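You operate a simulated robot arm through the tools that you are given. There is no shell and no other tool.

You are at the controls of a simulated two-armed robot. One attempt, no reset.

JOB
Wipe the air pot's rim, shut the lid and tighten both clamps.
Fine: Use the white pad before the lid comes down and put it back. Leave the valves open. What is to be rubbed or washed off counts as gone when no trace of it is left.

It is judged by the outcome, as a careful person would: the job done as asked, and still so three seconds after it is handed in. It fails if anything else is knocked over, pushed out of place, dropped, spilled or broken. A push-on lid holds only when it is set on centred and level and pressed home; a screw cap is set on level and turned clockwise until tight.

ROBOT AND FRAMES
Two 7-joint arms with fingered hands on one trunk that stands fixed in place. Base frame: the origin is at the foot of the trunk, x ahead of it, y to its left, z up. Readings come in mm, degrees, newtons and seconds.
The left shoulder is at [70, 162, 1400], the right one opposite. With the tool pointing down near the work surface each hand reaches from about 100 to 760 mm from the base axis, measured 20 degrees to its own side. Payload 4 kg a hand.
Tool frame (each hand has its own): the origin (TCP) lies between the finger pads and is the grasp point; the fingertips stand 26 mm ahead of it; z points along the fingers, y is the line along which they close. The gripper opens to 132 mm; its body begins 73 mm behind the TCP. The gripper is a hand of 4 fingers: y runs from the thumb to the fingers, the wrist lies at [0, 0, -224] in the tool frame, and closing takes about 1.5 s.
Orientation is that of the tool frame in the base frame, as a unit quaternion [x, y, z, w]. With the fingers straight down and closing along the base's y, the tool's x points along the base's -x, its y along +y and its z along -z.

CONTROLS
- The arms move only by the tool send_rows. It takes "left_increments", "right_increments" or both (then of equal length, played together; a hand with none holds still); each is text: rows parted by semicolons, each of 7 numbers parted by spaces: the shift along the tool's x, y, z in units of 30 mm (1.0 is 30 mm), then the turn, a rotation vector about the tool's x, y, z in units of 5 degrees (1.0 is 5 degrees), then the finger opening in cm, from 0 to 13.2. In form: x y z rx ry rz hand; .... A call has 1 to 20 rows; each row shifts and turns the commanded pose from where the row before left it, along the tool's axes as they then stand. A call with a number of a shift or a turn outside -1 to 1 is refused whole. Each row takes 0.2 s and may step no farther than 50 mm and 8.6 degrees from the row before; otherwise, or with a gripper value out of range, the whole call is refused. A pose out of reach is approached as far as the arm can. The call stops where the force on the tool passes 90 N (or 10 N more than at its start, if that is more) or the arm is blocked; 0.2 s more then pass. The fingers move at their own pace (about 45 mm/s each) and stop on an object; they squeeze with about 24 N. The grip force told is the motor's: it shows also when the fingers shut on nothing. Time passes only in rows, and 0.2 s behind the last, so rows that do not move let the fingers close. The reply holds the time, the measured pose of the TCP, the force on the tool along the base axes, the opening and the grip force, in the units named above and with some noise, with the torque about the TCP (base axes, N m) and any sound that the robot's microphone picked up.
- Cameras (640 x 400 px; columns grow to the right, rows downward): "scene" is now at [136.1, -15.3, 1604.2]; the picture's right is [-0.17, -0.99, 0.00], its down [-0.68, 0.12, -0.72] and it looks along [0.71, -0.12, -0.69] (base axes); focal length 214 px, centre (320, 200). "left" rides on the left gripper at [-73, 6, -94] in its tool frame; the picture's right is [-0.08, -1.00, 0.00], its down [0.78, -0.06, -0.62] and it looks along [0.61, -0.05, 0.79] (tool axes); focal length 230 px, centre (320, 200). "right" rides on the right gripper at [73, 6, -93] in its tool frame; the picture's right is [-0.08, 1.00, 0.00], its down [-0.79, -0.06, -0.62] and it looks along [-0.61, -0.05, 0.79] (tool axes); focal length 230 px, centre (320, 200). There is no depth. A picture from a camera that has moved, and an enlarged one, comes with that camera's place and axes in the base frame and with its lens. The place of the scene camera against the robot may be out by one fixed shift of up to 18 mm in any direction.
- camera(camera): a new picture of that camera. The clock stands still meanwhile.
- raise_lower(by): slides the trunk up (or, below 0, down) by that many mm; the arms and the scene camera ride with it, the base frame stays. It gives what a move gives, with no picture.
- preshape(shape, hand): the hand has 4 fingers and takes this shape, open, in about a second: jaw (thumb against the fingers, like two jaws); tri (thumb and two fingers); tip (a fingertip pinch); poke (one finger out to press); point (the index stretched); flat (the hand flat); cup (the hand cupped); fist (a fist). The gripper value then closes the fingers along that shape, each until it touches; the sizes above hold for jaw. It gives what a move gives, with no picture.
- head_to(pan, tilt): turns the head with the scene camera to pan (to the left, within 86 degrees either way) and tilt (down, from -29 to 69), counted from straight ahead of the robot. It gives what a move gives.
- inspect(camera, box): a new picture of the part [left, top, right, bottom] of that camera's present view, enlarged. The clock stands still meanwhile.
- hand_in(): hands the job in; it is judged then, once.

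Places have to be worked out from the pictures, the camera data and where the tool is seen. Open the grippers and draw the arms clear of the work before you hand the job in, unless the task says otherwise.

The tools are called after "Emit:" as name(argument=value, ...) on one line, values as JSON. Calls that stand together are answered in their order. send_rows: Moves the arms, as the interface text tells. Its arguments: {"type":"object","properties":{"left_increments":{"type":"string"},"right_increments":{"type":"string"}},"required":[]} The other tools are called the same way: raise_lower (by) moves the trunk up or down; preshape (shape, hand) gives the hand a shape; head_to (pan, tilt) turns the head that bears the scene camera; camera (camera) takes a picture; inspect (camera, box) takes an enlarged picture of a part of a camera's view; hand_in () hands the job in.

At the start:

```text
clock: 0.0
left_tool_pos: [389.1, 128.2, 1453.4]
left_tool_rot: [0.0, 1.0, 0.0, 0.0]
left_contact_force: [-0.9, 0.1, -0.3]
left_torque: [0.0, 0.0, 0.0]
left_opening: 131.8
left_grip_force: 0.1
left_shape: jaw
right_tool_pos: [299.4, -148.6, 1466.7]
right_tool_rot: [0.0, 1.0, 0.004, 0.0]
right_contact_force: [-0.2, 0.8, 0.2]
right_torque: [-0.01, -0.02, 0.01]
right_opening: 131.6
right_grip_force: 0.0
right_shape: jaw
trunk travel left (down, up): [-879.0, 61.0]
head pan, tilt (commanded): [-9.8, 44.0]
```

scene: 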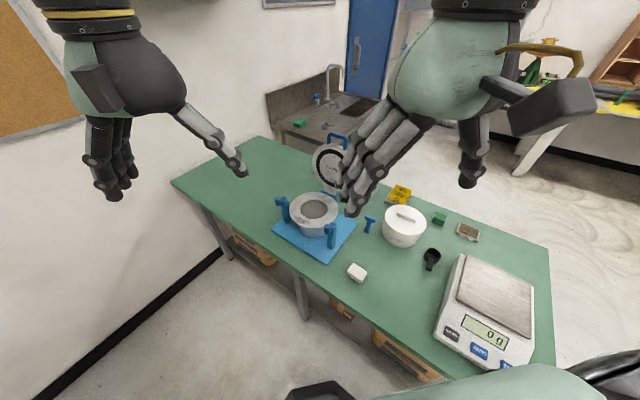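
right: 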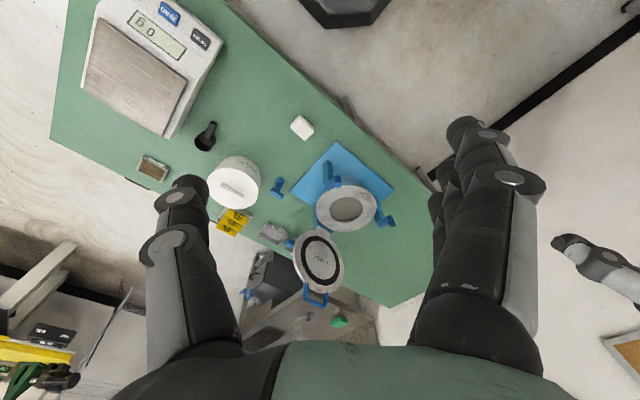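
left: 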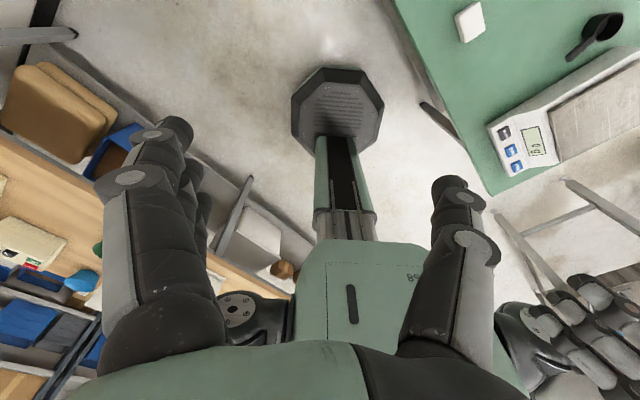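

The pictures show the air pot on a blue tray with two blue clamps, its lid standing open behind, and a white pad on the near side. I'll enlarge the scene view to understand the parts.

Emit:
inspect(camera="scene", box=[250, 120, 410, 290])

Emit:
inspect(camera="right", box=[220, 100, 420, 310])

Emit:
inspect(camera="scene", box=[340, 170, 560, 370])

```text
2.35 times, centred on (330, 205) of scene
camera zoom: at [136.1, -15.3, 1604.2], right [-0.17, -0.99, 0.0], down [-0.68, 0.12, -0.72], along [0.71, -0.12, -0.69], focal length 505 px, centre (296, 188)
```

zoom: 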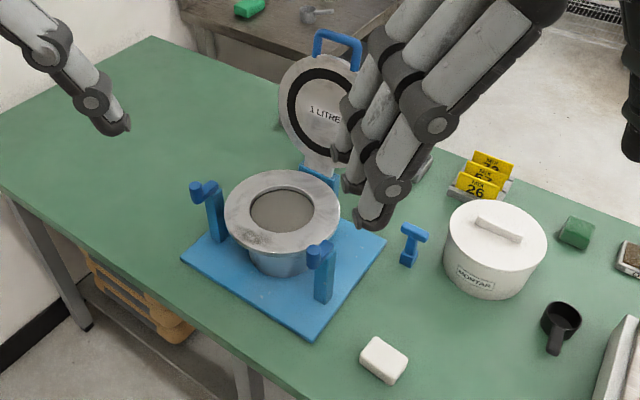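

```text
1.90 times, centred on (320, 205) of right
camera zoom: at [228.0, -143.5, 1562.3], right [0.08, 1.0, 0.01], down [0.78, -0.07, 0.62], along [0.62, -0.04, -0.79], focal length 438 px, centre (320, 190)
```

zoom: 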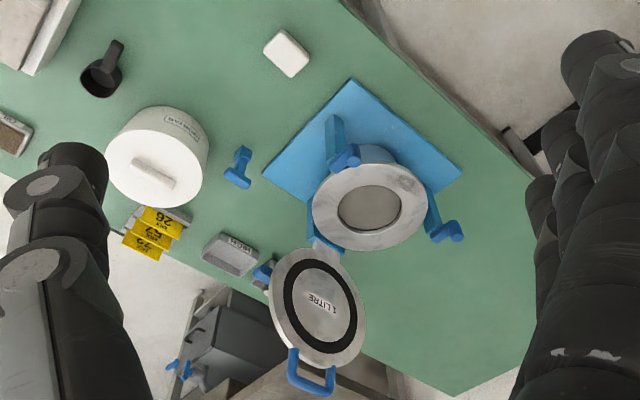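

```text
2.00 times, centred on (450, 270) of scene
camera zoom: at [136.1, -15.3, 1604.2], right [-0.17, -0.99, 0.0], down [-0.68, 0.12, -0.72], along [0.71, -0.12, -0.69], focal length 429 px, centre (60, 60)
```

zoom: 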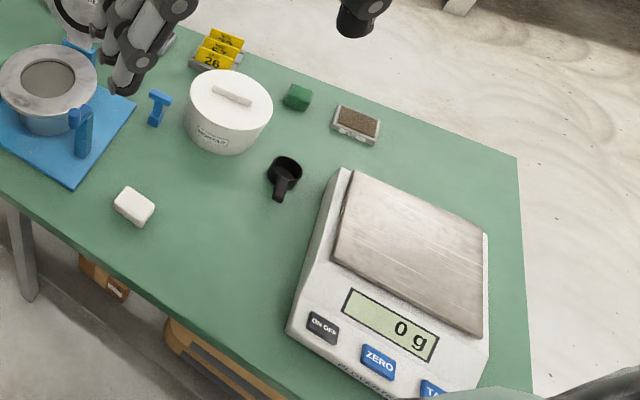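

The rim looks to be near (717, -92, 988), the pad near (489, -211, ~870) and the table near z 860. I'll bring the right hand lower so its wrist camera can see the pot, clamps and lid more closely.

Emit:
send_rows(right_increments="-0.6 -0.2 0.9 0 0 0 13.2; -0.6 -0.2 0.9 0 0 0 13.2; -0.6 -0.2 0.9 0 0 0 13.2; -0.6 -0.2 0.9 0 0 0 13.2; -0.6 -0.2 0.9 0 0 0 13.2; -0.6 -0.2 0.9 0 0 0 13.2; -0.6 -0.2 0.9 0 0 0 13.2; -0.6 -0.2 0.9 0 0 0 13.2")

Emit:
camera(camera="right")

Emit:
camera(camera="scene")

```text
clock: 1.8
left_tool_pos: [390.8, 127.2, 1452.5]
left_tool_rot: [0.0, 1.0, 0.0, -0.002]
left_contact_force: [-0.4, -0.4, -0.2]
left_torque: [0.02, -0.01, -0.01]
left_opening: 132.0
left_grip_force: 0.1
left_shape: jaw
right_tool_pos: [447.4, -195.8, 1252.1]
right_tool_rot: [-0.001, 1.0, 0.003, 0.0]
right_contact_force: [0.3, 1.1, 0.7]
right_torque: [-0.04, 0.03, 0.08]
right_opening: 131.7
right_grip_force: 0.0
right_shape: jaw
trunk travel left (down, up): [-879.0, 61.0]
head pan, tilt (commanded): [-9.8, 44.0]
```

```text
taken
camera right: at [375.8, -191.5, 1345.5], right [0.08, 1.0, 0.01], down [0.79, -0.07, 0.62], along [0.61, -0.04, -0.79], focal length 230 px, centre (320, 200)
```

right: 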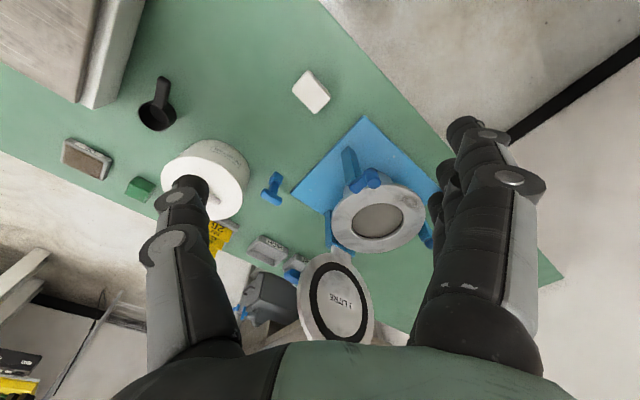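

```text
taken
camera scene: at [138.6, -16.0, 1604.0], right [-0.17, -0.99, 0.0], down [-0.69, 0.12, -0.72], along [0.71, -0.12, -0.7], focal length 214 px, centre (320, 200)
```

scene: 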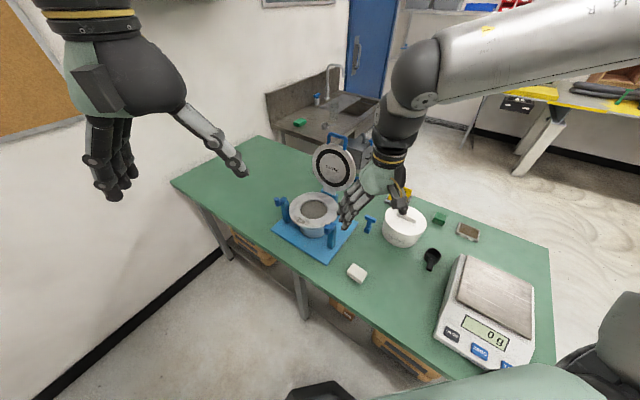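

The wrist view is rotated 180°, with near things at the top. I'll enlarge the pot and the lid in both views.

Emit:
inspect(camera="right", box=[250, 60, 450, 200])

Emit:
inspect(camera="right", box=[300, 130, 460, 270])

Emit:
inspect(camera="right", box=[230, 200, 430, 350])

Emit:
inspect(camera="scene", box=[265, 125, 385, 265])

```text
2.86 times, centred on (350, 130) of right
camera zoom: at [375.8, -191.5, 1345.5], right [0.08, 1.0, 0.01], down [0.79, -0.07, 0.62], along [0.61, -0.04, -0.79], focal length 657 px, centre (234, 400)
```

zoom: 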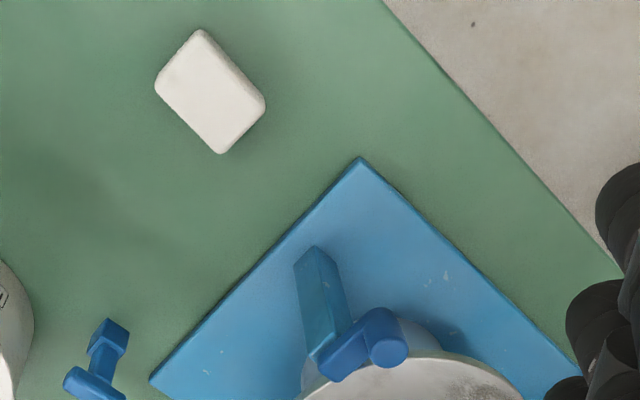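

```text
2.86 times, centred on (380, 200) of right
camera zoom: at [375.8, -191.5, 1345.5], right [0.08, 1.0, 0.01], down [0.79, -0.07, 0.62], along [0.61, -0.04, -0.79], focal length 657 px, centre (149, 200)
```

zoom: 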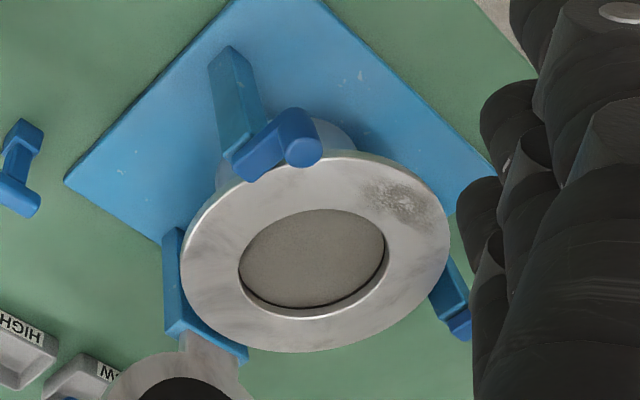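

```text
2.67 times, centred on (330, 275) of right
camera zoom: at [375.8, -191.5, 1345.5], right [0.08, 1.0, 0.01], down [0.79, -0.07, 0.62], along [0.61, -0.04, -0.79], focal length 614 px, centre (293, 0)
```

zoom: 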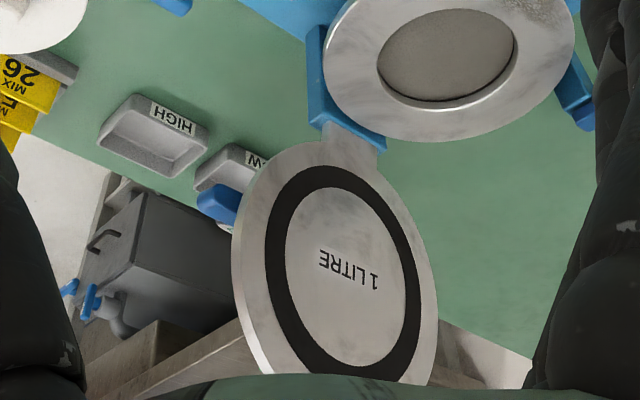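

```text
2.86 times, centred on (325, 195) of scene
camera zoom: at [138.6, -16.0, 1604.0], right [-0.17, -0.99, 0.0], down [-0.69, 0.12, -0.72], along [0.71, -0.12, -0.7], focal length 613 px, centre (306, 214)
```

zoom: 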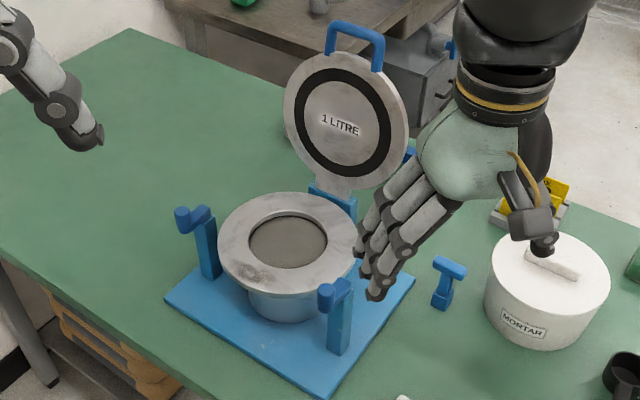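

The flange shows a dark smudge on its near-left side, and each clamp is a post with a small arm on top. I'll pitch the hand for a lower, more sideways look at the clamps and lid.

Emit:
send_rows(right_increments="-0.24 0.33 0.98 0 0 0 13.2; -0.24 0.33 0.98 0 0 0 13.2; -0.24 0.33 0.98 0 0 0 13.2; -0.24 0.33 0.98 0 0 0 13.2; -0.24 0.33 0.98 0 0 0 13.2; -0.24 0.33 0.98 0 0 0 13.2; 0 0 0 0 -1 0 13.2; 0 0 0 0 -1 0 13.2; 0 0 0 0 -1 0 13.2; 0 0 0 0 -1 0 13.2; 0 0 0 0 -1 0 13.2; 0 0 0 0 -1 0 13.2")

Emit:
camera(camera="right")

Emit:
camera(camera="scene")

```text
clock: 4.4
left_tool_pos: [389.1, 128.8, 1453.7]
left_tool_rot: [0.0, 1.0, 0.0, -0.001]
left_contact_force: [0.6, 0.2, -0.2]
left_torque: [0.02, 0.0, 0.02]
left_opening: 131.7
left_grip_force: 0.1
left_shape: jaw
right_tool_pos: [470.7, -169.4, 1094.1]
right_tool_rot: [0.002, 0.966, 0.003, 0.26]
right_contact_force: [0.4, -0.6, 0.5]
right_torque: [0.01, 0.01, 0.0]
right_opening: 132.2
right_grip_force: 0.0
right_shape: jaw
right hand out of reach, approached as far as the arm can: row 5, 6
trunk travel left (down, up): [-879.0, 61.0]
head pan, tilt (commanded): [-9.8, 44.0]
```

```text
taken
camera right: at [362.3, -165.0, 1137.9], right [0.07, 1.0, 0.05], down [0.37, -0.07, 0.93], along [0.93, -0.05, -0.37], focal length 230 px, centre (320, 200)
```

right: 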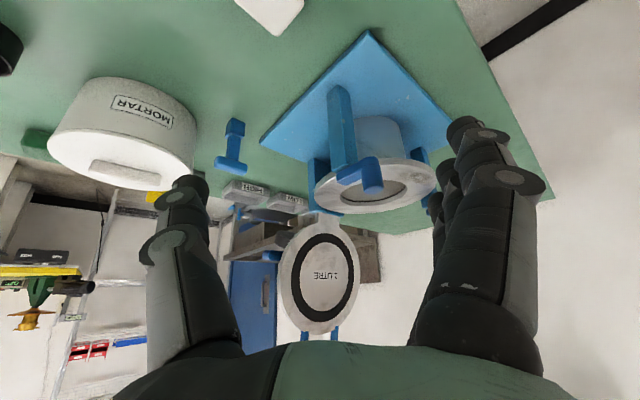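

```text
taken
camera scene: at [136.3, -15.6, 1604.2], right [-0.17, -0.99, 0.0], down [-0.68, 0.12, -0.72], along [0.71, -0.12, -0.69], focal length 214 px, centre (320, 200)
```

scene: 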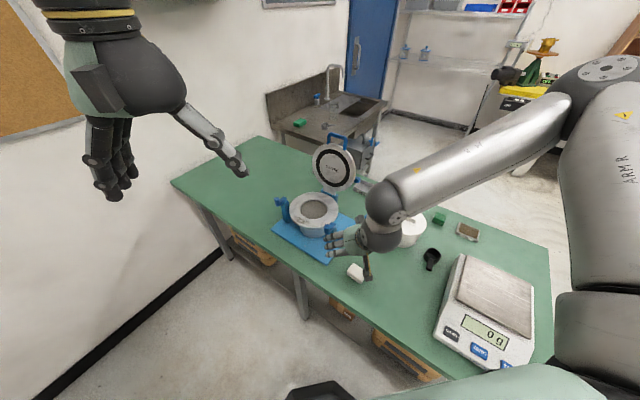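

This view shows the clamp arms nearly level with the flange. I'll enlarge the details.

Emit:
inspect(camera="right", box=[290, 60, 450, 220])

Emit:
inspect(camera="right", box=[210, 170, 400, 345])

Emit:
inspect(camera="scene", box=[260, 125, 380, 270])

```text
2.50 times, centred on (370, 140) of right
camera zoom: at [362.3, -165.0, 1137.9], right [0.07, 1.0, 0.05], down [0.37, -0.07, 0.93], along [0.93, -0.05, -0.37], focal length 575 px, centre (195, 350)
```

zoom: 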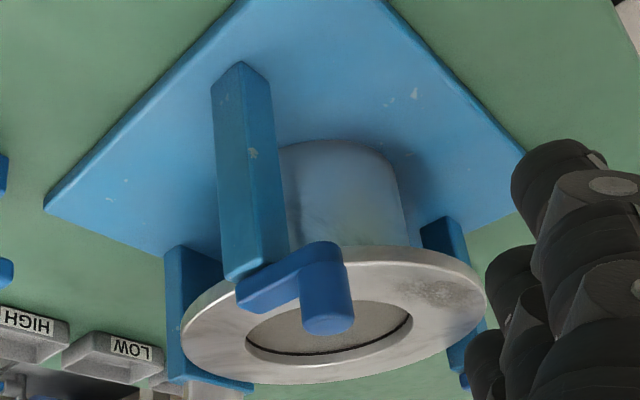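

```text
2.29 times, centred on (305, 258) of right
camera zoom: at [362.3, -165.0, 1137.9], right [0.07, 1.0, 0.05], down [0.37, -0.07, 0.93], along [0.93, -0.05, -0.37], focal length 526 px, centre (354, 69)
```

zoom: 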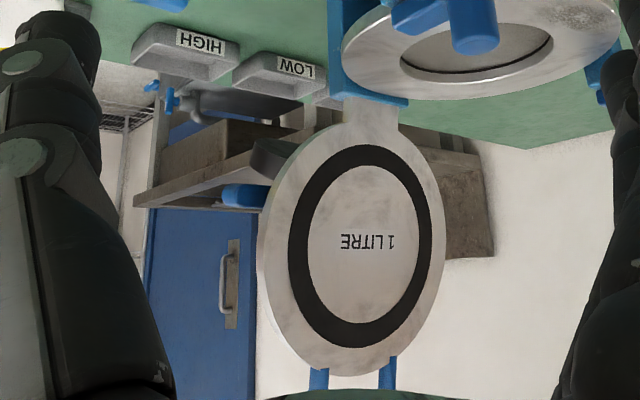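

```text
2.76 times, centred on (320, 198) of scene
camera zoom: at [136.3, -15.6, 1604.2], right [-0.17, -0.99, 0.0], down [-0.68, 0.12, -0.72], along [0.71, -0.12, -0.69], focal length 592 px, centre (320, 207)
```

zoom: 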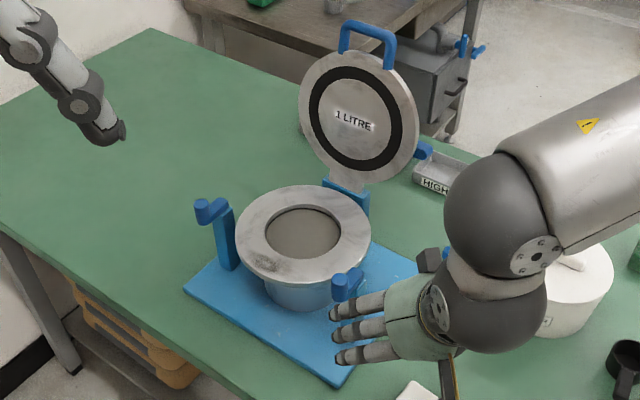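

The clamps are cranks: an arm on the post top with an upright peg, now swung away from the pot. The lid stands about 104° open with its hinge on the far right. I'll level the hand again and move over near the pad to locate it precisely.

Emit:
send_rows(right_increments="0 0 0 0 1 0 13.2; 0 0 0 0 1 0 13.2; 0 0 0 0 1 0 13.2; 0 0 0 0 1 0 13.2; 0 0 0 0 1 0 13.2; 0 0 0 0 1 0 13.2; 0.57 -0.48 0.9 0 0 0 13.2; 0.57 -0.48 0.9 0 0 0 13.2; 0.57 -0.48 0.9 0 0 0 13.2")

Emit:
camera(camera="right")

```text
clock: 6.4
left_tool_pos: [389.3, 127.9, 1453.4]
left_tool_rot: [0.0, 1.0, 0.0, 0.0]
left_contact_force: [0.1, -0.4, 0.8]
left_torque: [-0.02, 0.02, 0.0]
left_opening: 131.9
left_grip_force: 0.1
left_shape: jaw
right_tool_pos: [422.6, -213.2, 1011.0]
right_tool_rot: [0.0, 1.0, 0.004, 0.0]
right_contact_force: [-0.1, -0.4, 0.1]
right_torque: [0.02, -0.01, 0.03]
right_opening: 132.1
right_grip_force: 0.0
right_shape: jaw
trunk travel left (down, up): [-879.0, 61.0]
head pan, tilt (commanded): [-9.8, 44.0]
```

```text
taken
camera right: at [350.0, -208.7, 1105.1], right [0.08, 1.0, 0.01], down [0.78, -0.07, 0.62], along [0.61, -0.04, -0.79], focal length 230 px, centre (320, 200)
```

right: 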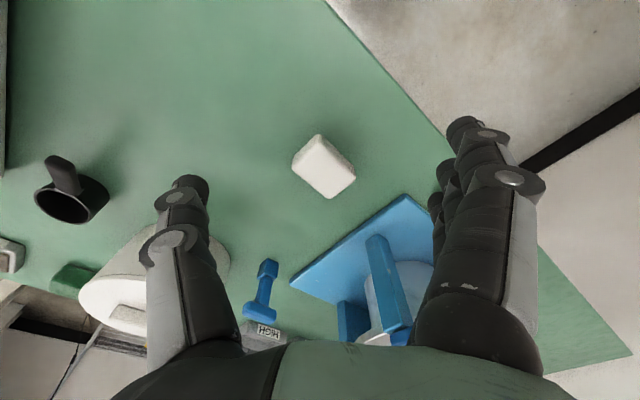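

The pose is reached and the pad shows clearly. I'll enlarge it to measure its corners.

Emit:
inspect(camera="right", box=[270, 115, 390, 215])

Emit:
inspect(camera="right", box=[230, 180, 450, 350])

```text
4.00 times, centred on (330, 165) of right
camera zoom: at [350.0, -208.7, 1105.1], right [0.08, 1.0, 0.01], down [0.78, -0.07, 0.62], along [0.61, -0.04, -0.79], focal length 920 px, centre (280, 340)
```

zoom: 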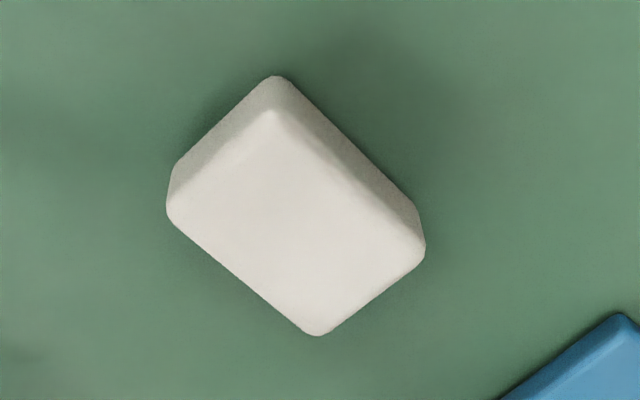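

```text
2.35 times, centred on (340, 265) of right
camera zoom: at [350.0, -208.7, 1105.1], right [0.08, 1.0, 0.01], down [0.78, -0.07, 0.62], along [0.61, -0.04, -0.79], focal length 541 px, centre (273, 47)
```

zoom: 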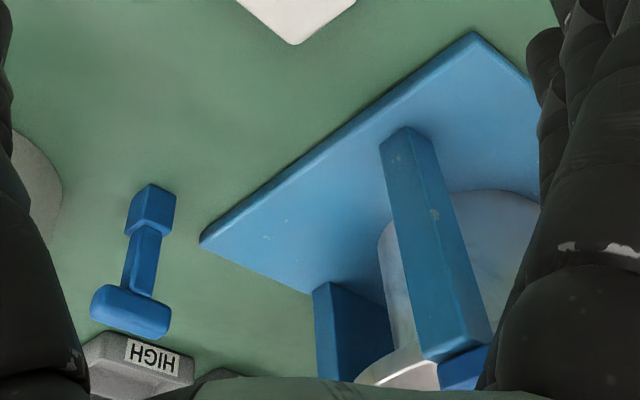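

The pad's top is about 55×37 mm with its long side at about 40° azimuth, centred near (477, -212). I'll go above it and yaw the hand to close across its short side.

Emit:
send_rows(right_increments="-0.9 0 0.5 0 0 -0.9 13.2; -0.72 0.55 0.5 0 0 -0.9 13.2; 0 0 0.37 0 0 -0.9 13.2; 0 0 0 0 0 -0.9 13.2; 0 0 0 0 0 -0.9 13.2; 0 0 0 0 0 -0.9 13.2; 0 0 0 0 0 -0.9 13.2; 0 0 0 0 0 -0.9 13.2; 0 0 0 0 0 -0.88 13.2")

Emit:
camera(camera="right")

Emit:
camera(camera="scene")

```text
clock: 8.4
left_tool_pos: [387.7, 128.9, 1453.1]
left_tool_rot: [0.0, 1.0, -0.001, 0.0]
left_contact_force: [0.2, 0.5, -0.5]
left_torque: [0.06, -0.01, 0.01]
left_opening: 131.7
left_grip_force: 0.0
left_shape: jaw
right_tool_pos: [451.8, -223.8, 1003.5]
right_tool_rot: [-0.346, 0.938, 0.004, 0.002]
right_contact_force: [-0.6, -0.2, 0.5]
right_torque: [-0.02, 0.04, 0.0]
right_opening: 131.8
right_grip_force: 0.1
right_shape: jaw
right hand out of reach, approached as far as the arm can: row 1, 2, 3
trunk travel left (down, up): [-879.0, 61.0]
head pan, tilt (commanded): [-9.8, 44.0]
```

```text
taken
camera right: at [394.1, -269.3, 1096.8], right [-0.59, 0.81, 0.01], down [0.64, 0.46, 0.62], along [0.5, 0.37, -0.78], focal length 230 px, centre (320, 200)
```

right: 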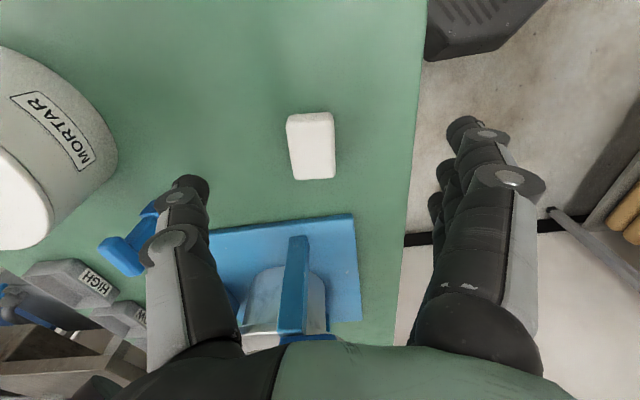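

```text
taken
camera scene: at [136.1, -15.3, 1604.2], right [-0.17, -0.99, 0.0], down [-0.68, 0.12, -0.72], along [0.71, -0.12, -0.69], focal length 214 px, centre (320, 200)
```

scene: 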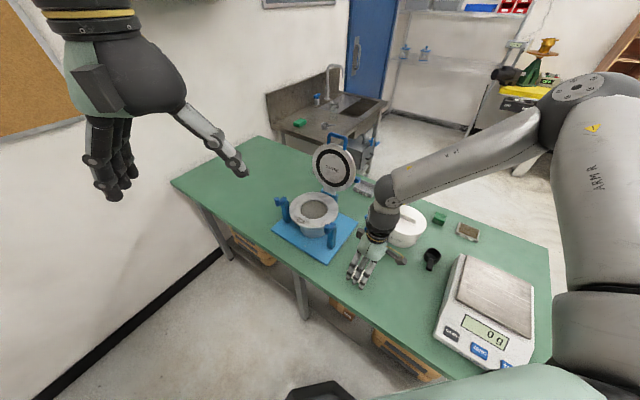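

The hand took the yaw, but rows 1–3 came up short in position. Before moving again I'll enlarge the pad from here for a second bearing.

Emit:
inspect(camera="right", box=[260, 95, 380, 195])

Emit:
send_rows(right_increments="-0.3 -0.08 0.42 0 0 0 13.2; -0.3 -0.08 0.42 0 0 0 13.2; -0.3 -0.08 0.42 0 0 0 13.2")

Emit:
camera(camera="right")

```text
4.00 times, centred on (320, 145) of right
camera zoom: at [394.1, -269.3, 1096.8], right [-0.59, 0.81, 0.01], down [0.64, 0.46, 0.62], along [0.5, 0.37, -0.78], focal length 920 px, centre (320, 420)
```

zoom: 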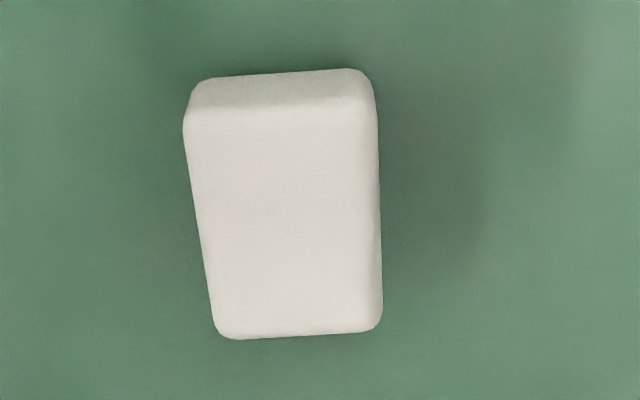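

```text
clock: 9.2
left_tool_pos: [389.5, 128.0, 1453.5]
left_tool_rot: [0.0, 1.0, 0.0, 0.001]
left_contact_force: [0.1, -0.7, -0.5]
left_torque: [-0.05, 0.01, 0.0]
left_opening: 131.8
left_grip_force: 0.0
left_shape: jaw
right_tool_pos: [457.0, -232.8, 999.0]
right_tool_rot: [-0.344, 0.939, 0.003, 0.002]
right_contact_force: [0.3, 0.1, -0.4]
right_torque: [0.0, 0.02, 0.01]
right_opening: 131.8
right_grip_force: 0.1
right_shape: jaw
right hand out of reach, approached as far as the arm can: row 1, 2, 3
trunk travel left (down, up): [-879.0, 61.0]
head pan, tilt (commanded): [-9.8, 44.0]
```

```text
taken
camera right: at [399.5, -276.6, 1092.5], right [-0.59, 0.81, 0.01], down [0.64, 0.46, 0.62], along [0.5, 0.37, -0.78], focal length 230 px, centre (320, 200)
```

right: 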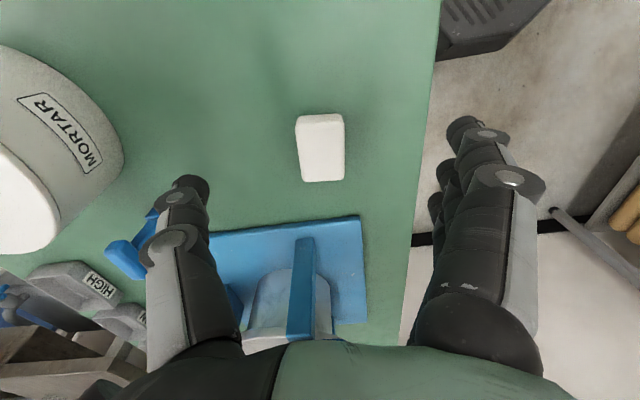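

The reach limit looks like an arm-posture issue with the shoulder so high above the table. I'll raise the right hand, then lower the trunk 200 mm to get a better arm posture.

Emit:
send_rows(right_increments="0 0 -1 0 0 0 13.2; 0 0 -1 0 0 0 13.2; 0 0 -1 0 0 0 13.2; 0 0 -1 0 0 0 13.2; 0 0 -1 0 0 0 13.2; 0 0 -1 0 0 0 13.2; 0 0 -1 0 0 0 13.2; 0 0 -1 0 0 0 13.2")

Emit:
raise_lower(by=-200)

Emit:
camera(camera="scene")

```text
clock: 11.0
left_tool_pos: [388.8, 129.4, 1452.9]
left_tool_rot: [0.0, 1.0, -0.001, 0.0]
left_contact_force: [-0.5, 0.1, 0.5]
left_torque: [0.01, 0.03, 0.0]
left_opening: 132.0
left_grip_force: 0.0
left_shape: jaw
right_tool_pos: [456.7, -233.5, 1242.4]
right_tool_rot: [-0.345, 0.939, 0.002, 0.001]
right_contact_force: [-0.4, -0.2, -0.1]
right_torque: [0.02, -0.01, 0.04]
right_opening: 131.8
right_grip_force: 0.2
right_shape: jaw
trunk travel left (down, up): [-879.0, 61.0]
head pan, tilt (commanded): [-9.8, 44.0]
```

```text
clock: 13.2
left_tool_pos: [389.0, 127.7, 1254.2]
left_tool_rot: [0.0, 1.0, 0.0, 0.0]
left_contact_force: [-0.3, 0.1, -0.3]
left_torque: [0.01, 0.01, 0.01]
left_opening: 131.7
left_grip_force: 0.1
left_shape: jaw
right_tool_pos: [457.4, -234.7, 1042.5]
right_tool_rot: [-0.345, 0.939, 0.003, 0.002]
right_contact_force: [0.7, 0.5, -1.1]
right_torque: [-0.01, -0.02, 0.01]
right_opening: 131.9
right_grip_force: 0.0
right_shape: jaw
trunk travel left (down, up): [-679.0, 261.0]
head pan, tilt (commanded): [-9.8, 44.0]
```

```text
taken
camera scene: at [136.1, -15.3, 1404.2], right [-0.17, -0.99, 0.0], down [-0.68, 0.12, -0.72], along [0.71, -0.12, -0.69], focal length 214 px, centre (320, 200)
```

scene: 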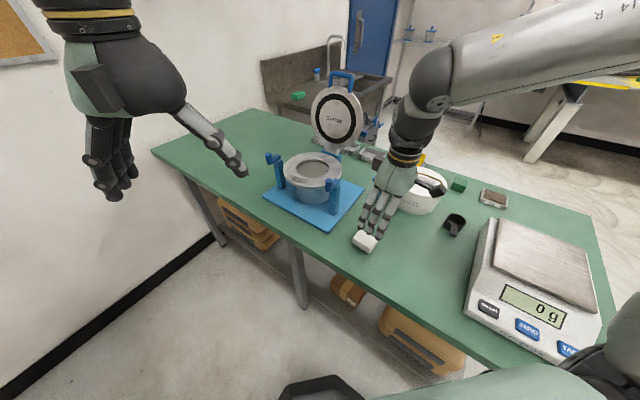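

The trunk is lowered. The pad bearings from two views meet near (480, -213, 888); I'll now move directly above it at z 960.

Emit:
send_rows(right_increments="-0.343 0.016 0.917 0 0 0 13.2; -0.343 0.016 0.917 0 0 0 13.2; -0.343 0.016 0.917 0 0 0 13.2; 0 0 0 0 0 0 13.2")

Emit:
camera(camera="right")

```text
clock: 14.2
left_tool_pos: [388.6, 129.9, 1254.0]
left_tool_rot: [-0.001, 1.0, -0.001, 0.0]
left_contact_force: [0.0, 0.2, 0.0]
left_torque: [0.0, -0.02, -0.03]
left_opening: 131.8
left_grip_force: 0.0
left_shape: jaw
right_tool_pos: [480.5, -213.0, 961.7]
right_tool_rot: [-0.346, 0.938, 0.002, 0.002]
right_contact_force: [0.1, 0.3, -0.7]
right_torque: [0.03, 0.02, -0.01]
right_opening: 132.0
right_grip_force: 0.1
right_shape: jaw
trunk travel left (down, up): [-679.0, 261.0]
head pan, tilt (commanded): [-9.8, 44.0]
```

```text
taken
camera right: at [422.7, -257.1, 1055.4], right [-0.59, 0.81, 0.0], down [0.64, 0.46, 0.62], along [0.5, 0.37, -0.78], focal length 230 px, centre (320, 200)
```

right: 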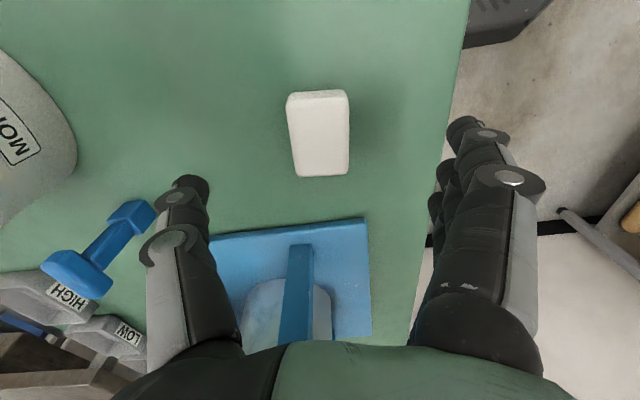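

The pose was reached this time, with the pad centred between the fingers and the yaw aligned. I'll descend in stages, watching the force to feel the table height.

Emit:
send_rows(right_increments="0.05 0 0.6 0 0 0 13.2; 0.05 0 0.6 0 0 0 13.2; 0 0 0.4 0 0 0 13.2; 0 0 0 0 0 0 13.2")

Emit:
camera(camera="right")

Emit:
inspect(camera="scene", box=[320, 150, 440, 260])

```text
clock: 15.2
left_tool_pos: [388.1, 127.5, 1252.6]
left_tool_rot: [0.0, 1.0, 0.0, 0.0]
left_contact_force: [0.2, 0.2, 0.4]
left_torque: [0.0, 0.0, 0.04]
left_opening: 131.8
left_grip_force: 0.1
left_shape: jaw
right_tool_pos: [479.2, -215.6, 911.2]
right_tool_rot: [-0.345, 0.939, 0.002, 0.003]
right_contact_force: [-0.2, -0.6, 0.1]
right_torque: [0.01, 0.0, -0.01]
right_opening: 132.0
right_grip_force: 0.0
right_shape: jaw
trunk travel left (down, up): [-679.0, 261.0]
head pan, tilt (commanded): [-9.8, 44.0]
```

```text
taken
camera right: at [421.5, -259.3, 1006.4], right [-0.59, 0.81, 0.0], down [0.64, 0.46, 0.62], along [0.5, 0.37, -0.78], focal length 230 px, centre (320, 200)
```

right: 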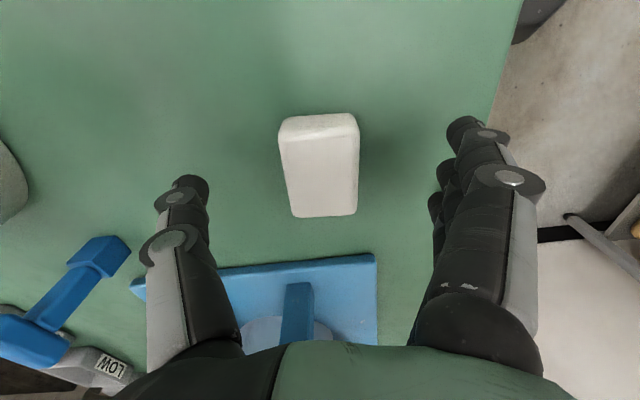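

```text
3.64 times, centred on (380, 205) of scene
camera zoom: at [136.2, -15.3, 1404.2], right [-0.17, -0.99, 0.0], down [-0.68, 0.12, -0.72], along [0.71, -0.12, -0.69], focal length 780 px, centre (102, 182)
```

zoom: 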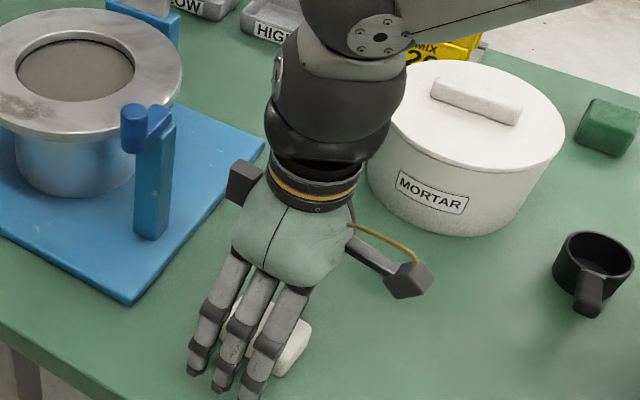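

No contact yet; the pad top is around z 880. I'll go down another 18 mm in small steps and read the force.

Emit:
send_rows(right_increments="-0.05 0 0.2 0 0 0 13.2; -0.05 0 0.2 0 0 0 13.2; 0 0 0.2 0 0 0 13.2; 0 0 0 0 0 0 13.2")

Emit:
inspect(camera="right", box=[160, 90, 480, 290])

```text
clock: 16.2
left_tool_pos: [389.1, 128.4, 1253.1]
left_tool_rot: [0.001, 1.0, 0.0, 0.001]
left_contact_force: [0.2, 0.1, 0.5]
left_torque: [0.02, -0.01, -0.01]
left_opening: 131.7
left_grip_force: 0.1
left_shape: jaw
right_tool_pos: [481.4, -211.8, 894.6]
right_tool_rot: [-0.346, 0.938, 0.003, 0.001]
right_contact_force: [-0.1, 0.4, -0.1]
right_torque: [0.0, -0.01, -0.01]
right_opening: 131.9
right_grip_force: 0.1
right_shape: jaw
trunk travel left (down, up): [-679.0, 261.0]
head pan, tilt (commanded): [-9.8, 44.0]
```

```text
2.00 times, centred on (320, 190) of right
camera zoom: at [422.7, -256.1, 987.8], right [-0.59, 0.81, 0.0], down [0.64, 0.46, 0.62], along [0.5, 0.37, -0.78], focal length 460 px, centre (320, 220)
```

zoom: 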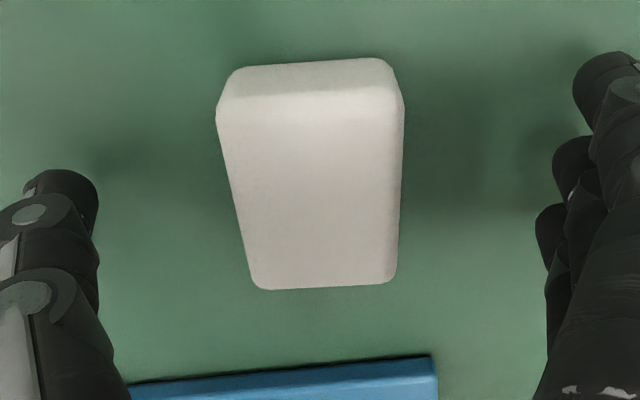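

Fingertips are getting close to the table, with shadows approaching. I'll step down another 10 mm carefully.

Emit:
send_rows(right_increments="0 0 0.12 0 0 0 13.2; 0 0 0.12 0 0 0 13.2; 0 0 0.1 0 0 0 13.2; 0 0 0 0 0 0 13.2")

Emit:
inspect(camera="right", box=[160, 90, 480, 290])

Emit:
inspect(camera="scene", box=[340, 190, 420, 260])

```text
clock: 17.2
left_tool_pos: [389.1, 129.0, 1254.3]
left_tool_rot: [0.0, 1.0, 0.0, 0.0]
left_contact_force: [0.0, -0.2, -1.0]
left_torque: [-0.01, -0.01, 0.0]
left_opening: 131.7
left_grip_force: 0.0
left_shape: jaw
right_tool_pos: [480.1, -212.0, 886.5]
right_tool_rot: [-0.346, 0.938, 0.003, 0.002]
right_contact_force: [-0.5, -0.2, 2.4]
right_torque: [0.02, 0.02, -0.01]
right_opening: 131.9
right_grip_force: 0.0
right_shape: jaw
trunk travel left (down, up): [-679.0, 261.0]
head pan, tilt (commanded): [-9.8, 44.0]
```

```text
2.00 times, centred on (320, 190) of right
camera zoom: at [421.1, -256.7, 978.6], right [-0.59, 0.81, 0.0], down [0.64, 0.46, 0.62], along [0.5, 0.37, -0.78], focal length 460 px, centre (320, 220)
```

zoom: 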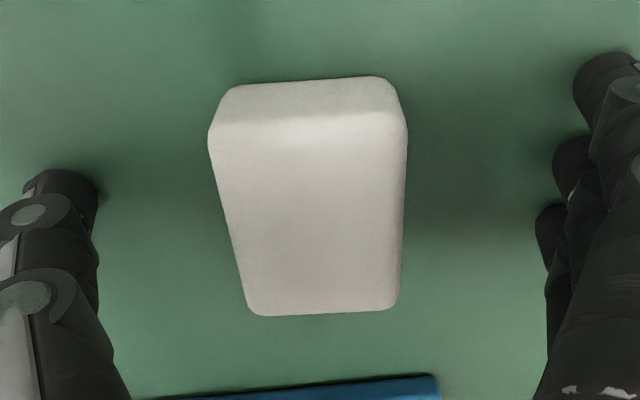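

```text
5.71 times, centred on (380, 225) of scene
camera zoom: at [135.9, -15.3, 1404.2], right [-0.17, -0.99, 0.0], down [-0.68, 0.12, -0.72], along [0.71, -0.12, -0.69], focal length 1226 px, centre (-23, 57)
```

zoom: 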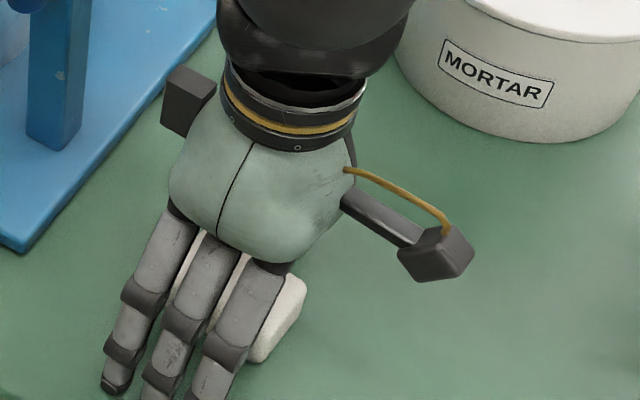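

A light 2.4 N touch puts the table at about z 860, and the pad is centred between the jaws. I'll rise 6 mm so that the pad sticks out below the fingertips, then close.

Emit:
send_rows(right_increments="0 0 -0.2 0 0 0 13.2; 0 0 0 0 0 0 8; 0 0 0 0 0 0 6; 0 0 0 0 0 0 4; 0 0 0 0 0 0 2; 0 0 0 0 0 0 1.5; 0 0 0 0 0 0 1.5; 0 0 0 0 0 0 1.5; 0 0 0 0 0 0 1.5; 0 0 0 0 0 0 1.5; 0 0 0 0 0 0 1.5")

Emit:
camera(camera="right")

```text
clock: 19.6
left_tool_pos: [387.7, 128.7, 1253.2]
left_tool_rot: [0.0, 1.0, 0.0, 0.0]
left_contact_force: [-0.1, -1.0, -0.3]
left_torque: [0.03, -0.02, -0.02]
left_opening: 132.0
left_grip_force: 0.0
left_shape: jaw
right_tool_pos: [480.2, -213.1, 890.2]
right_tool_rot: [-0.344, 0.939, 0.003, 0.002]
right_contact_force: [1.2, -0.5, 0.5]
right_torque: [-0.02, -0.03, -0.01]
right_opening: 40.2
right_grip_force: 24.1
right_shape: jaw
trunk travel left (down, up): [-679.0, 261.0]
head pan, tilt (commanded): [-9.8, 44.0]
```

```text
taken
camera right: at [421.9, -256.5, 984.0], right [-0.59, 0.81, 0.0], down [0.64, 0.46, 0.62], along [0.5, 0.37, -0.78], focal length 230 px, centre (320, 200)
```

right: 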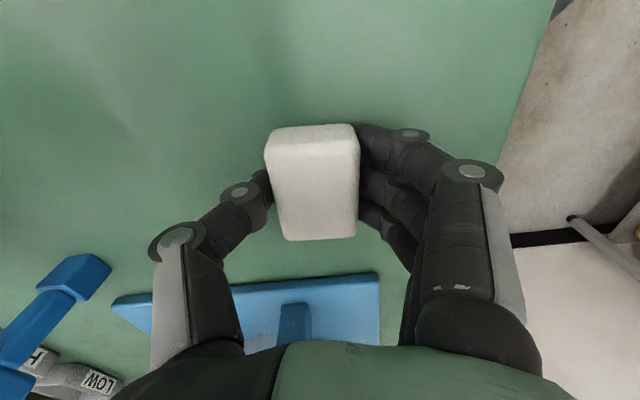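

The pad is held (40 mm, 24 N), and its bottom is about 30 mm below the TCP. I'll lift it well clear and move toward the pot to look at the rim.

Emit:
send_rows(right_increments="0 0 -0.5 0 0 0 1.5; 0 0 -1 0 0 0 1.5; 0 0 -1 0 0 0 1.5; 0 0 -1 0 0 0 1.5; 0 0 -1 0 0 0 1.5; 0 0 -1 0 0 0 1.5; 0 0 -1 0 0 0 1.5; 0 0 -1 0 0 0 1.5; 0 0 -1 0 0 0 1.5; -0.8 0 -0.5 0 0 0 1.5; -0.8 0 0 0 0 0 1.5; 0 0 0 0 0 0 1.5")

Emit:
camera(camera="right")

Emit:
camera(camera="scene")

```text
clock: 22.2
left_tool_pos: [388.0, 128.7, 1252.3]
left_tool_rot: [0.0, 1.0, -0.001, 0.0]
left_contact_force: [0.1, 0.0, -0.3]
left_torque: [-0.02, -0.01, 0.0]
left_opening: 131.6
left_grip_force: 0.0
left_shape: jaw
right_tool_pos: [494.6, -200.4, 1142.8]
right_tool_rot: [-0.345, 0.938, 0.004, 0.004]
right_contact_force: [0.7, 0.3, 0.1]
right_torque: [0.02, -0.01, 0.02]
right_opening: 40.3
right_grip_force: 24.1
right_shape: jaw
right hand out of reach, approached as far as the arm can: row 10, 11
trunk travel left (down, up): [-679.0, 261.0]
head pan, tilt (commanded): [-9.8, 44.0]
```

```text
taken
camera right: at [435.7, -246.1, 1235.3], right [-0.59, 0.81, 0.01], down [0.63, 0.46, 0.62], along [0.5, 0.37, -0.78], focal length 230 px, centre (320, 200)
```

right: 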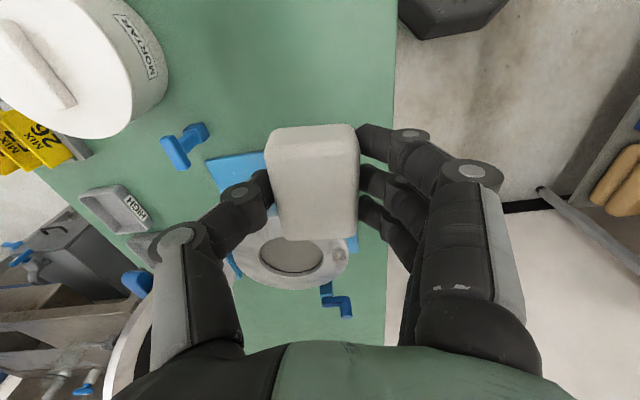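

```text
taken
camera scene: at [136.0, -15.2, 1404.2], right [-0.17, -0.99, 0.0], down [-0.68, 0.12, -0.72], along [0.71, -0.12, -0.69], focal length 214 px, centre (320, 200)
```

scene: 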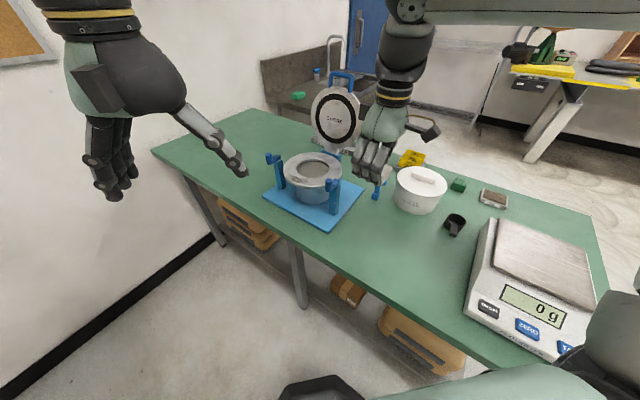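

Rows 10–11 ran out of reach while the hand was high relative to the lowered shoulder. I'll drop to about z 1070 and test a forward move along base x, well to the right of the clamp peg.

Emit:
send_rows(right_increments="0 0 0.9 0 0 0 1.5; 0 0 0.9 0 0 0 1.5; 0 0 0.6 0 0 0 1.5; -0.5 -0.43 0 0 0 0 1.5; -0.5 -0.43 0 0 0 0 1.5; -0.5 -0.43 0 0 0 0 1.5")

Emit:
camera(camera="scene")

```text
clock: 23.6
left_tool_pos: [389.9, 128.6, 1252.8]
left_tool_rot: [-0.001, 1.0, 0.0, 0.0]
left_contact_force: [0.4, 0.3, -0.2]
left_torque: [0.01, 0.0, 0.01]
left_opening: 131.6
left_grip_force: 0.1
left_shape: jaw
right_tool_pos: [546.2, -208.0, 1065.4]
right_tool_rot: [-0.345, 0.939, 0.004, 0.005]
right_contact_force: [0.2, 0.3, -0.4]
right_torque: [-0.03, 0.0, 0.01]
right_opening: 40.1
right_grip_force: 24.2
right_shape: jaw
right hand out of reach, approached as far as the arm can: row 6
trunk travel left (down, up): [-679.0, 261.0]
head pan, tilt (commanded): [-9.8, 44.0]
```

```text
taken
camera scene: at [136.4, -15.7, 1404.1], right [-0.17, -0.99, 0.0], down [-0.68, 0.12, -0.72], along [0.71, -0.12, -0.69], focal length 214 px, centre (320, 200)
```

scene: 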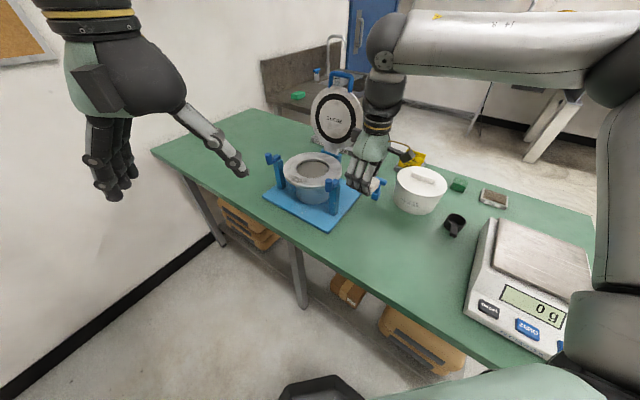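

The forward limit reached further at this lower height, so posture matters. I'll test whether a smaller yaw frees up more forward reach from here.

Emit:
send_rows(right_increments="0 0 0 0 0 1 1.5; 0 0 0 0 0 1 1.5; 0 0 0 0 0 1 1.5; 0 0 0 0 0 1 1.5; -0.47 -0.17 0 0 0 0 1.5; -0.47 -0.17 0 0 0 0 1.5")

```text
clock: 25.0
left_tool_pos: [388.4, 128.8, 1253.3]
left_tool_rot: [0.0, 1.0, 0.0, 0.001]
left_contact_force: [-0.1, -0.4, 0.3]
left_torque: [0.0, -0.02, -0.03]
left_opening: 131.9
left_grip_force: 0.0
left_shape: jaw
right_tool_pos: [558.7, -222.1, 1059.7]
right_tool_rot: [-0.177, 0.984, 0.005, 0.004]
right_contact_force: [0.2, 0.2, -0.6]
right_torque: [-0.01, 0.01, 0.0]
right_opening: 40.2
right_grip_force: 24.1
right_shape: jaw
right hand out of reach, approached as far as the arm can: row 5, 6
trunk travel left (down, up): [-679.0, 261.0]
head pan, tilt (commanded): [-9.8, 44.0]
```

The blocked direction matches the forearm direction, so a vertical hand is at a shoulder or wrist limit. I'll test whether pitching the hand forward 40° allows more reach, since I could grip the pad at that tilt.

Emit:
send_rows(right_increments="0 0 0 0 -1 0 1.5; 0 0 0 0 -1 0 1.5; 0 0 0 0 -1 0 1.5; 0 0 0 0 -1 0 1.5; 0 0 0 0 -1 0 1.5; 0 0 0 0 -1 0 1.5; 0 0 0 0 -1 0 1.5; 0 0 0 0 -1 0 1.5; -0.3 0 0.25 0 0 0 1.5; -0.3 0 0.25 0 0 0 1.5; -0.3 0 0.25 0 0 0 1.5; -0.3 0 0.25 0 0 0 1.5")

Emit:
camera(camera="scene")

Emit:
camera(camera="right")

```text
clock: 27.6
left_tool_pos: [389.9, 129.2, 1252.8]
left_tool_rot: [-0.001, 1.0, -0.001, -0.001]
left_contact_force: [0.4, -0.4, -0.8]
left_torque: [-0.02, 0.0, 0.01]
left_opening: 131.6
left_grip_force: 0.1
left_shape: jaw
right_tool_pos: [602.9, -204.1, 1057.7]
right_tool_rot: [-0.164, 0.925, 0.063, 0.337]
right_contact_force: [0.2, 0.6, -1.2]
right_torque: [0.02, 0.03, -0.01]
right_opening: 40.0
right_grip_force: 24.3
right_shape: jaw
trunk travel left (down, up): [-679.0, 261.0]
head pan, tilt (commanded): [-9.8, 44.0]
```

```text
taken
camera scene: at [137.0, -14.6, 1404.1], right [-0.17, -0.99, 0.0], down [-0.68, 0.12, -0.72], along [0.71, -0.12, -0.69], focal length 214 px, centre (320, 200)
```

scene: 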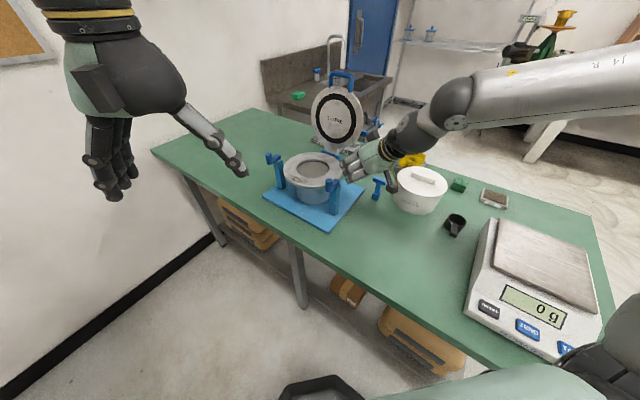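

```text
taken
camera right: at [494.0, -240.4, 1083.1], right [-0.29, 0.95, 0.06], down [0.21, 0.01, 0.98], along [0.93, 0.3, -0.21], focal length 230 px, centre (320, 200)
```

right: 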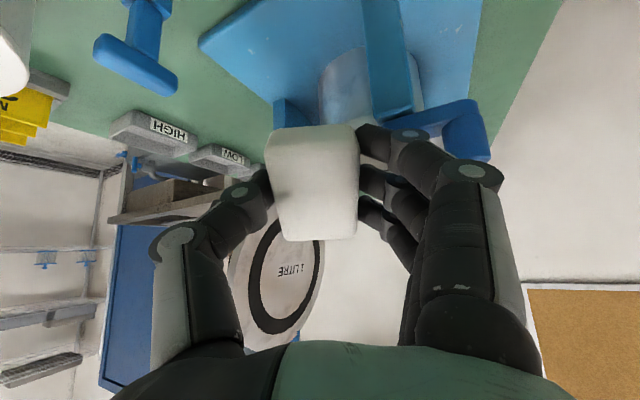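

The tilted hand moved forward freely to (603, -204). I'll see how much of the tilt I can take back out at this spot.

Emit:
send_rows(right_increments="0 0 0 0 1 0 1.5; 0 0 0 0 1 0 1.5; 0 0 0 0 1 0 1.5; 0 0 0 0 1 0 1.5; 0 0 0 0 1 0 1.5; 0 0 0 0 1 0 1.5")

```text
clock: 29.0
left_tool_pos: [391.0, 128.6, 1252.9]
left_tool_rot: [-0.001, 1.0, 0.001, -0.001]
left_contact_force: [0.4, -0.3, -0.1]
left_torque: [-0.01, 0.04, 0.05]
left_opening: 131.9
left_grip_force: 0.1
left_shape: jaw
right_tool_pos: [605.2, -205.2, 1059.0]
right_tool_rot: [-0.176, 0.98, 0.019, 0.086]
right_contact_force: [0.5, 0.1, -0.6]
right_torque: [-0.01, 0.0, 0.0]
right_opening: 39.8
right_grip_force: 24.2
right_shape: jaw
trunk travel left (down, up): [-679.0, 261.0]
head pan, tilt (commanded): [-9.8, 44.0]
```

Only 10° of tilt is left and it still holds, so the limit depends on the path taken. I'll take out the rest and test.

Emit:
send_rows(right_increments="0 0 0 0 1 0 1.5; 0 0 0 0 0.98 0 1.5; 0 0 0 0 0 0 1.5")

Emit:
camera(camera="scene")

```text
clock: 29.8
left_tool_pos: [388.8, 128.8, 1253.1]
left_tool_rot: [-0.001, 1.0, 0.0, -0.001]
left_contact_force: [-0.1, 0.4, -0.1]
left_torque: [-0.01, 0.0, 0.01]
left_opening: 131.7
left_grip_force: 0.0
left_shape: jaw
right_tool_pos: [572.2, -227.9, 1046.3]
right_tool_rot: [-0.177, 0.984, 0.005, 0.005]
right_contact_force: [0.7, -0.1, -0.6]
right_torque: [0.01, 0.0, -0.01]
right_opening: 39.8
right_grip_force: 24.1
right_shape: jaw
right hand out of reach, approached as far as the arm can: row 1, 2
trunk travel left (down, up): [-679.0, 261.0]
head pan, tilt (commanded): [-9.8, 44.0]
```

```text
taken
camera scene: at [136.4, -15.1, 1404.1], right [-0.17, -0.99, 0.0], down [-0.68, 0.12, -0.72], along [0.71, -0.12, -0.69], focal length 214 px, centre (320, 200)
```

scene: 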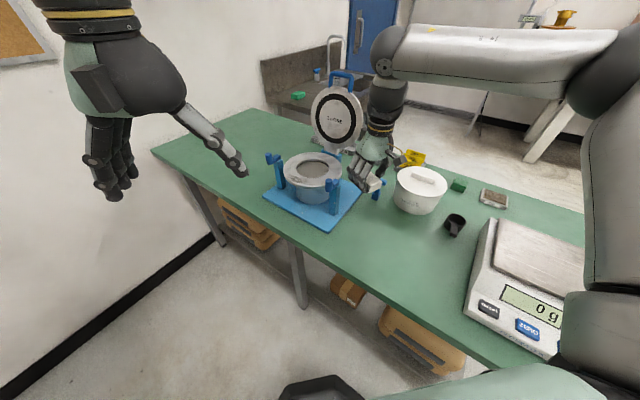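

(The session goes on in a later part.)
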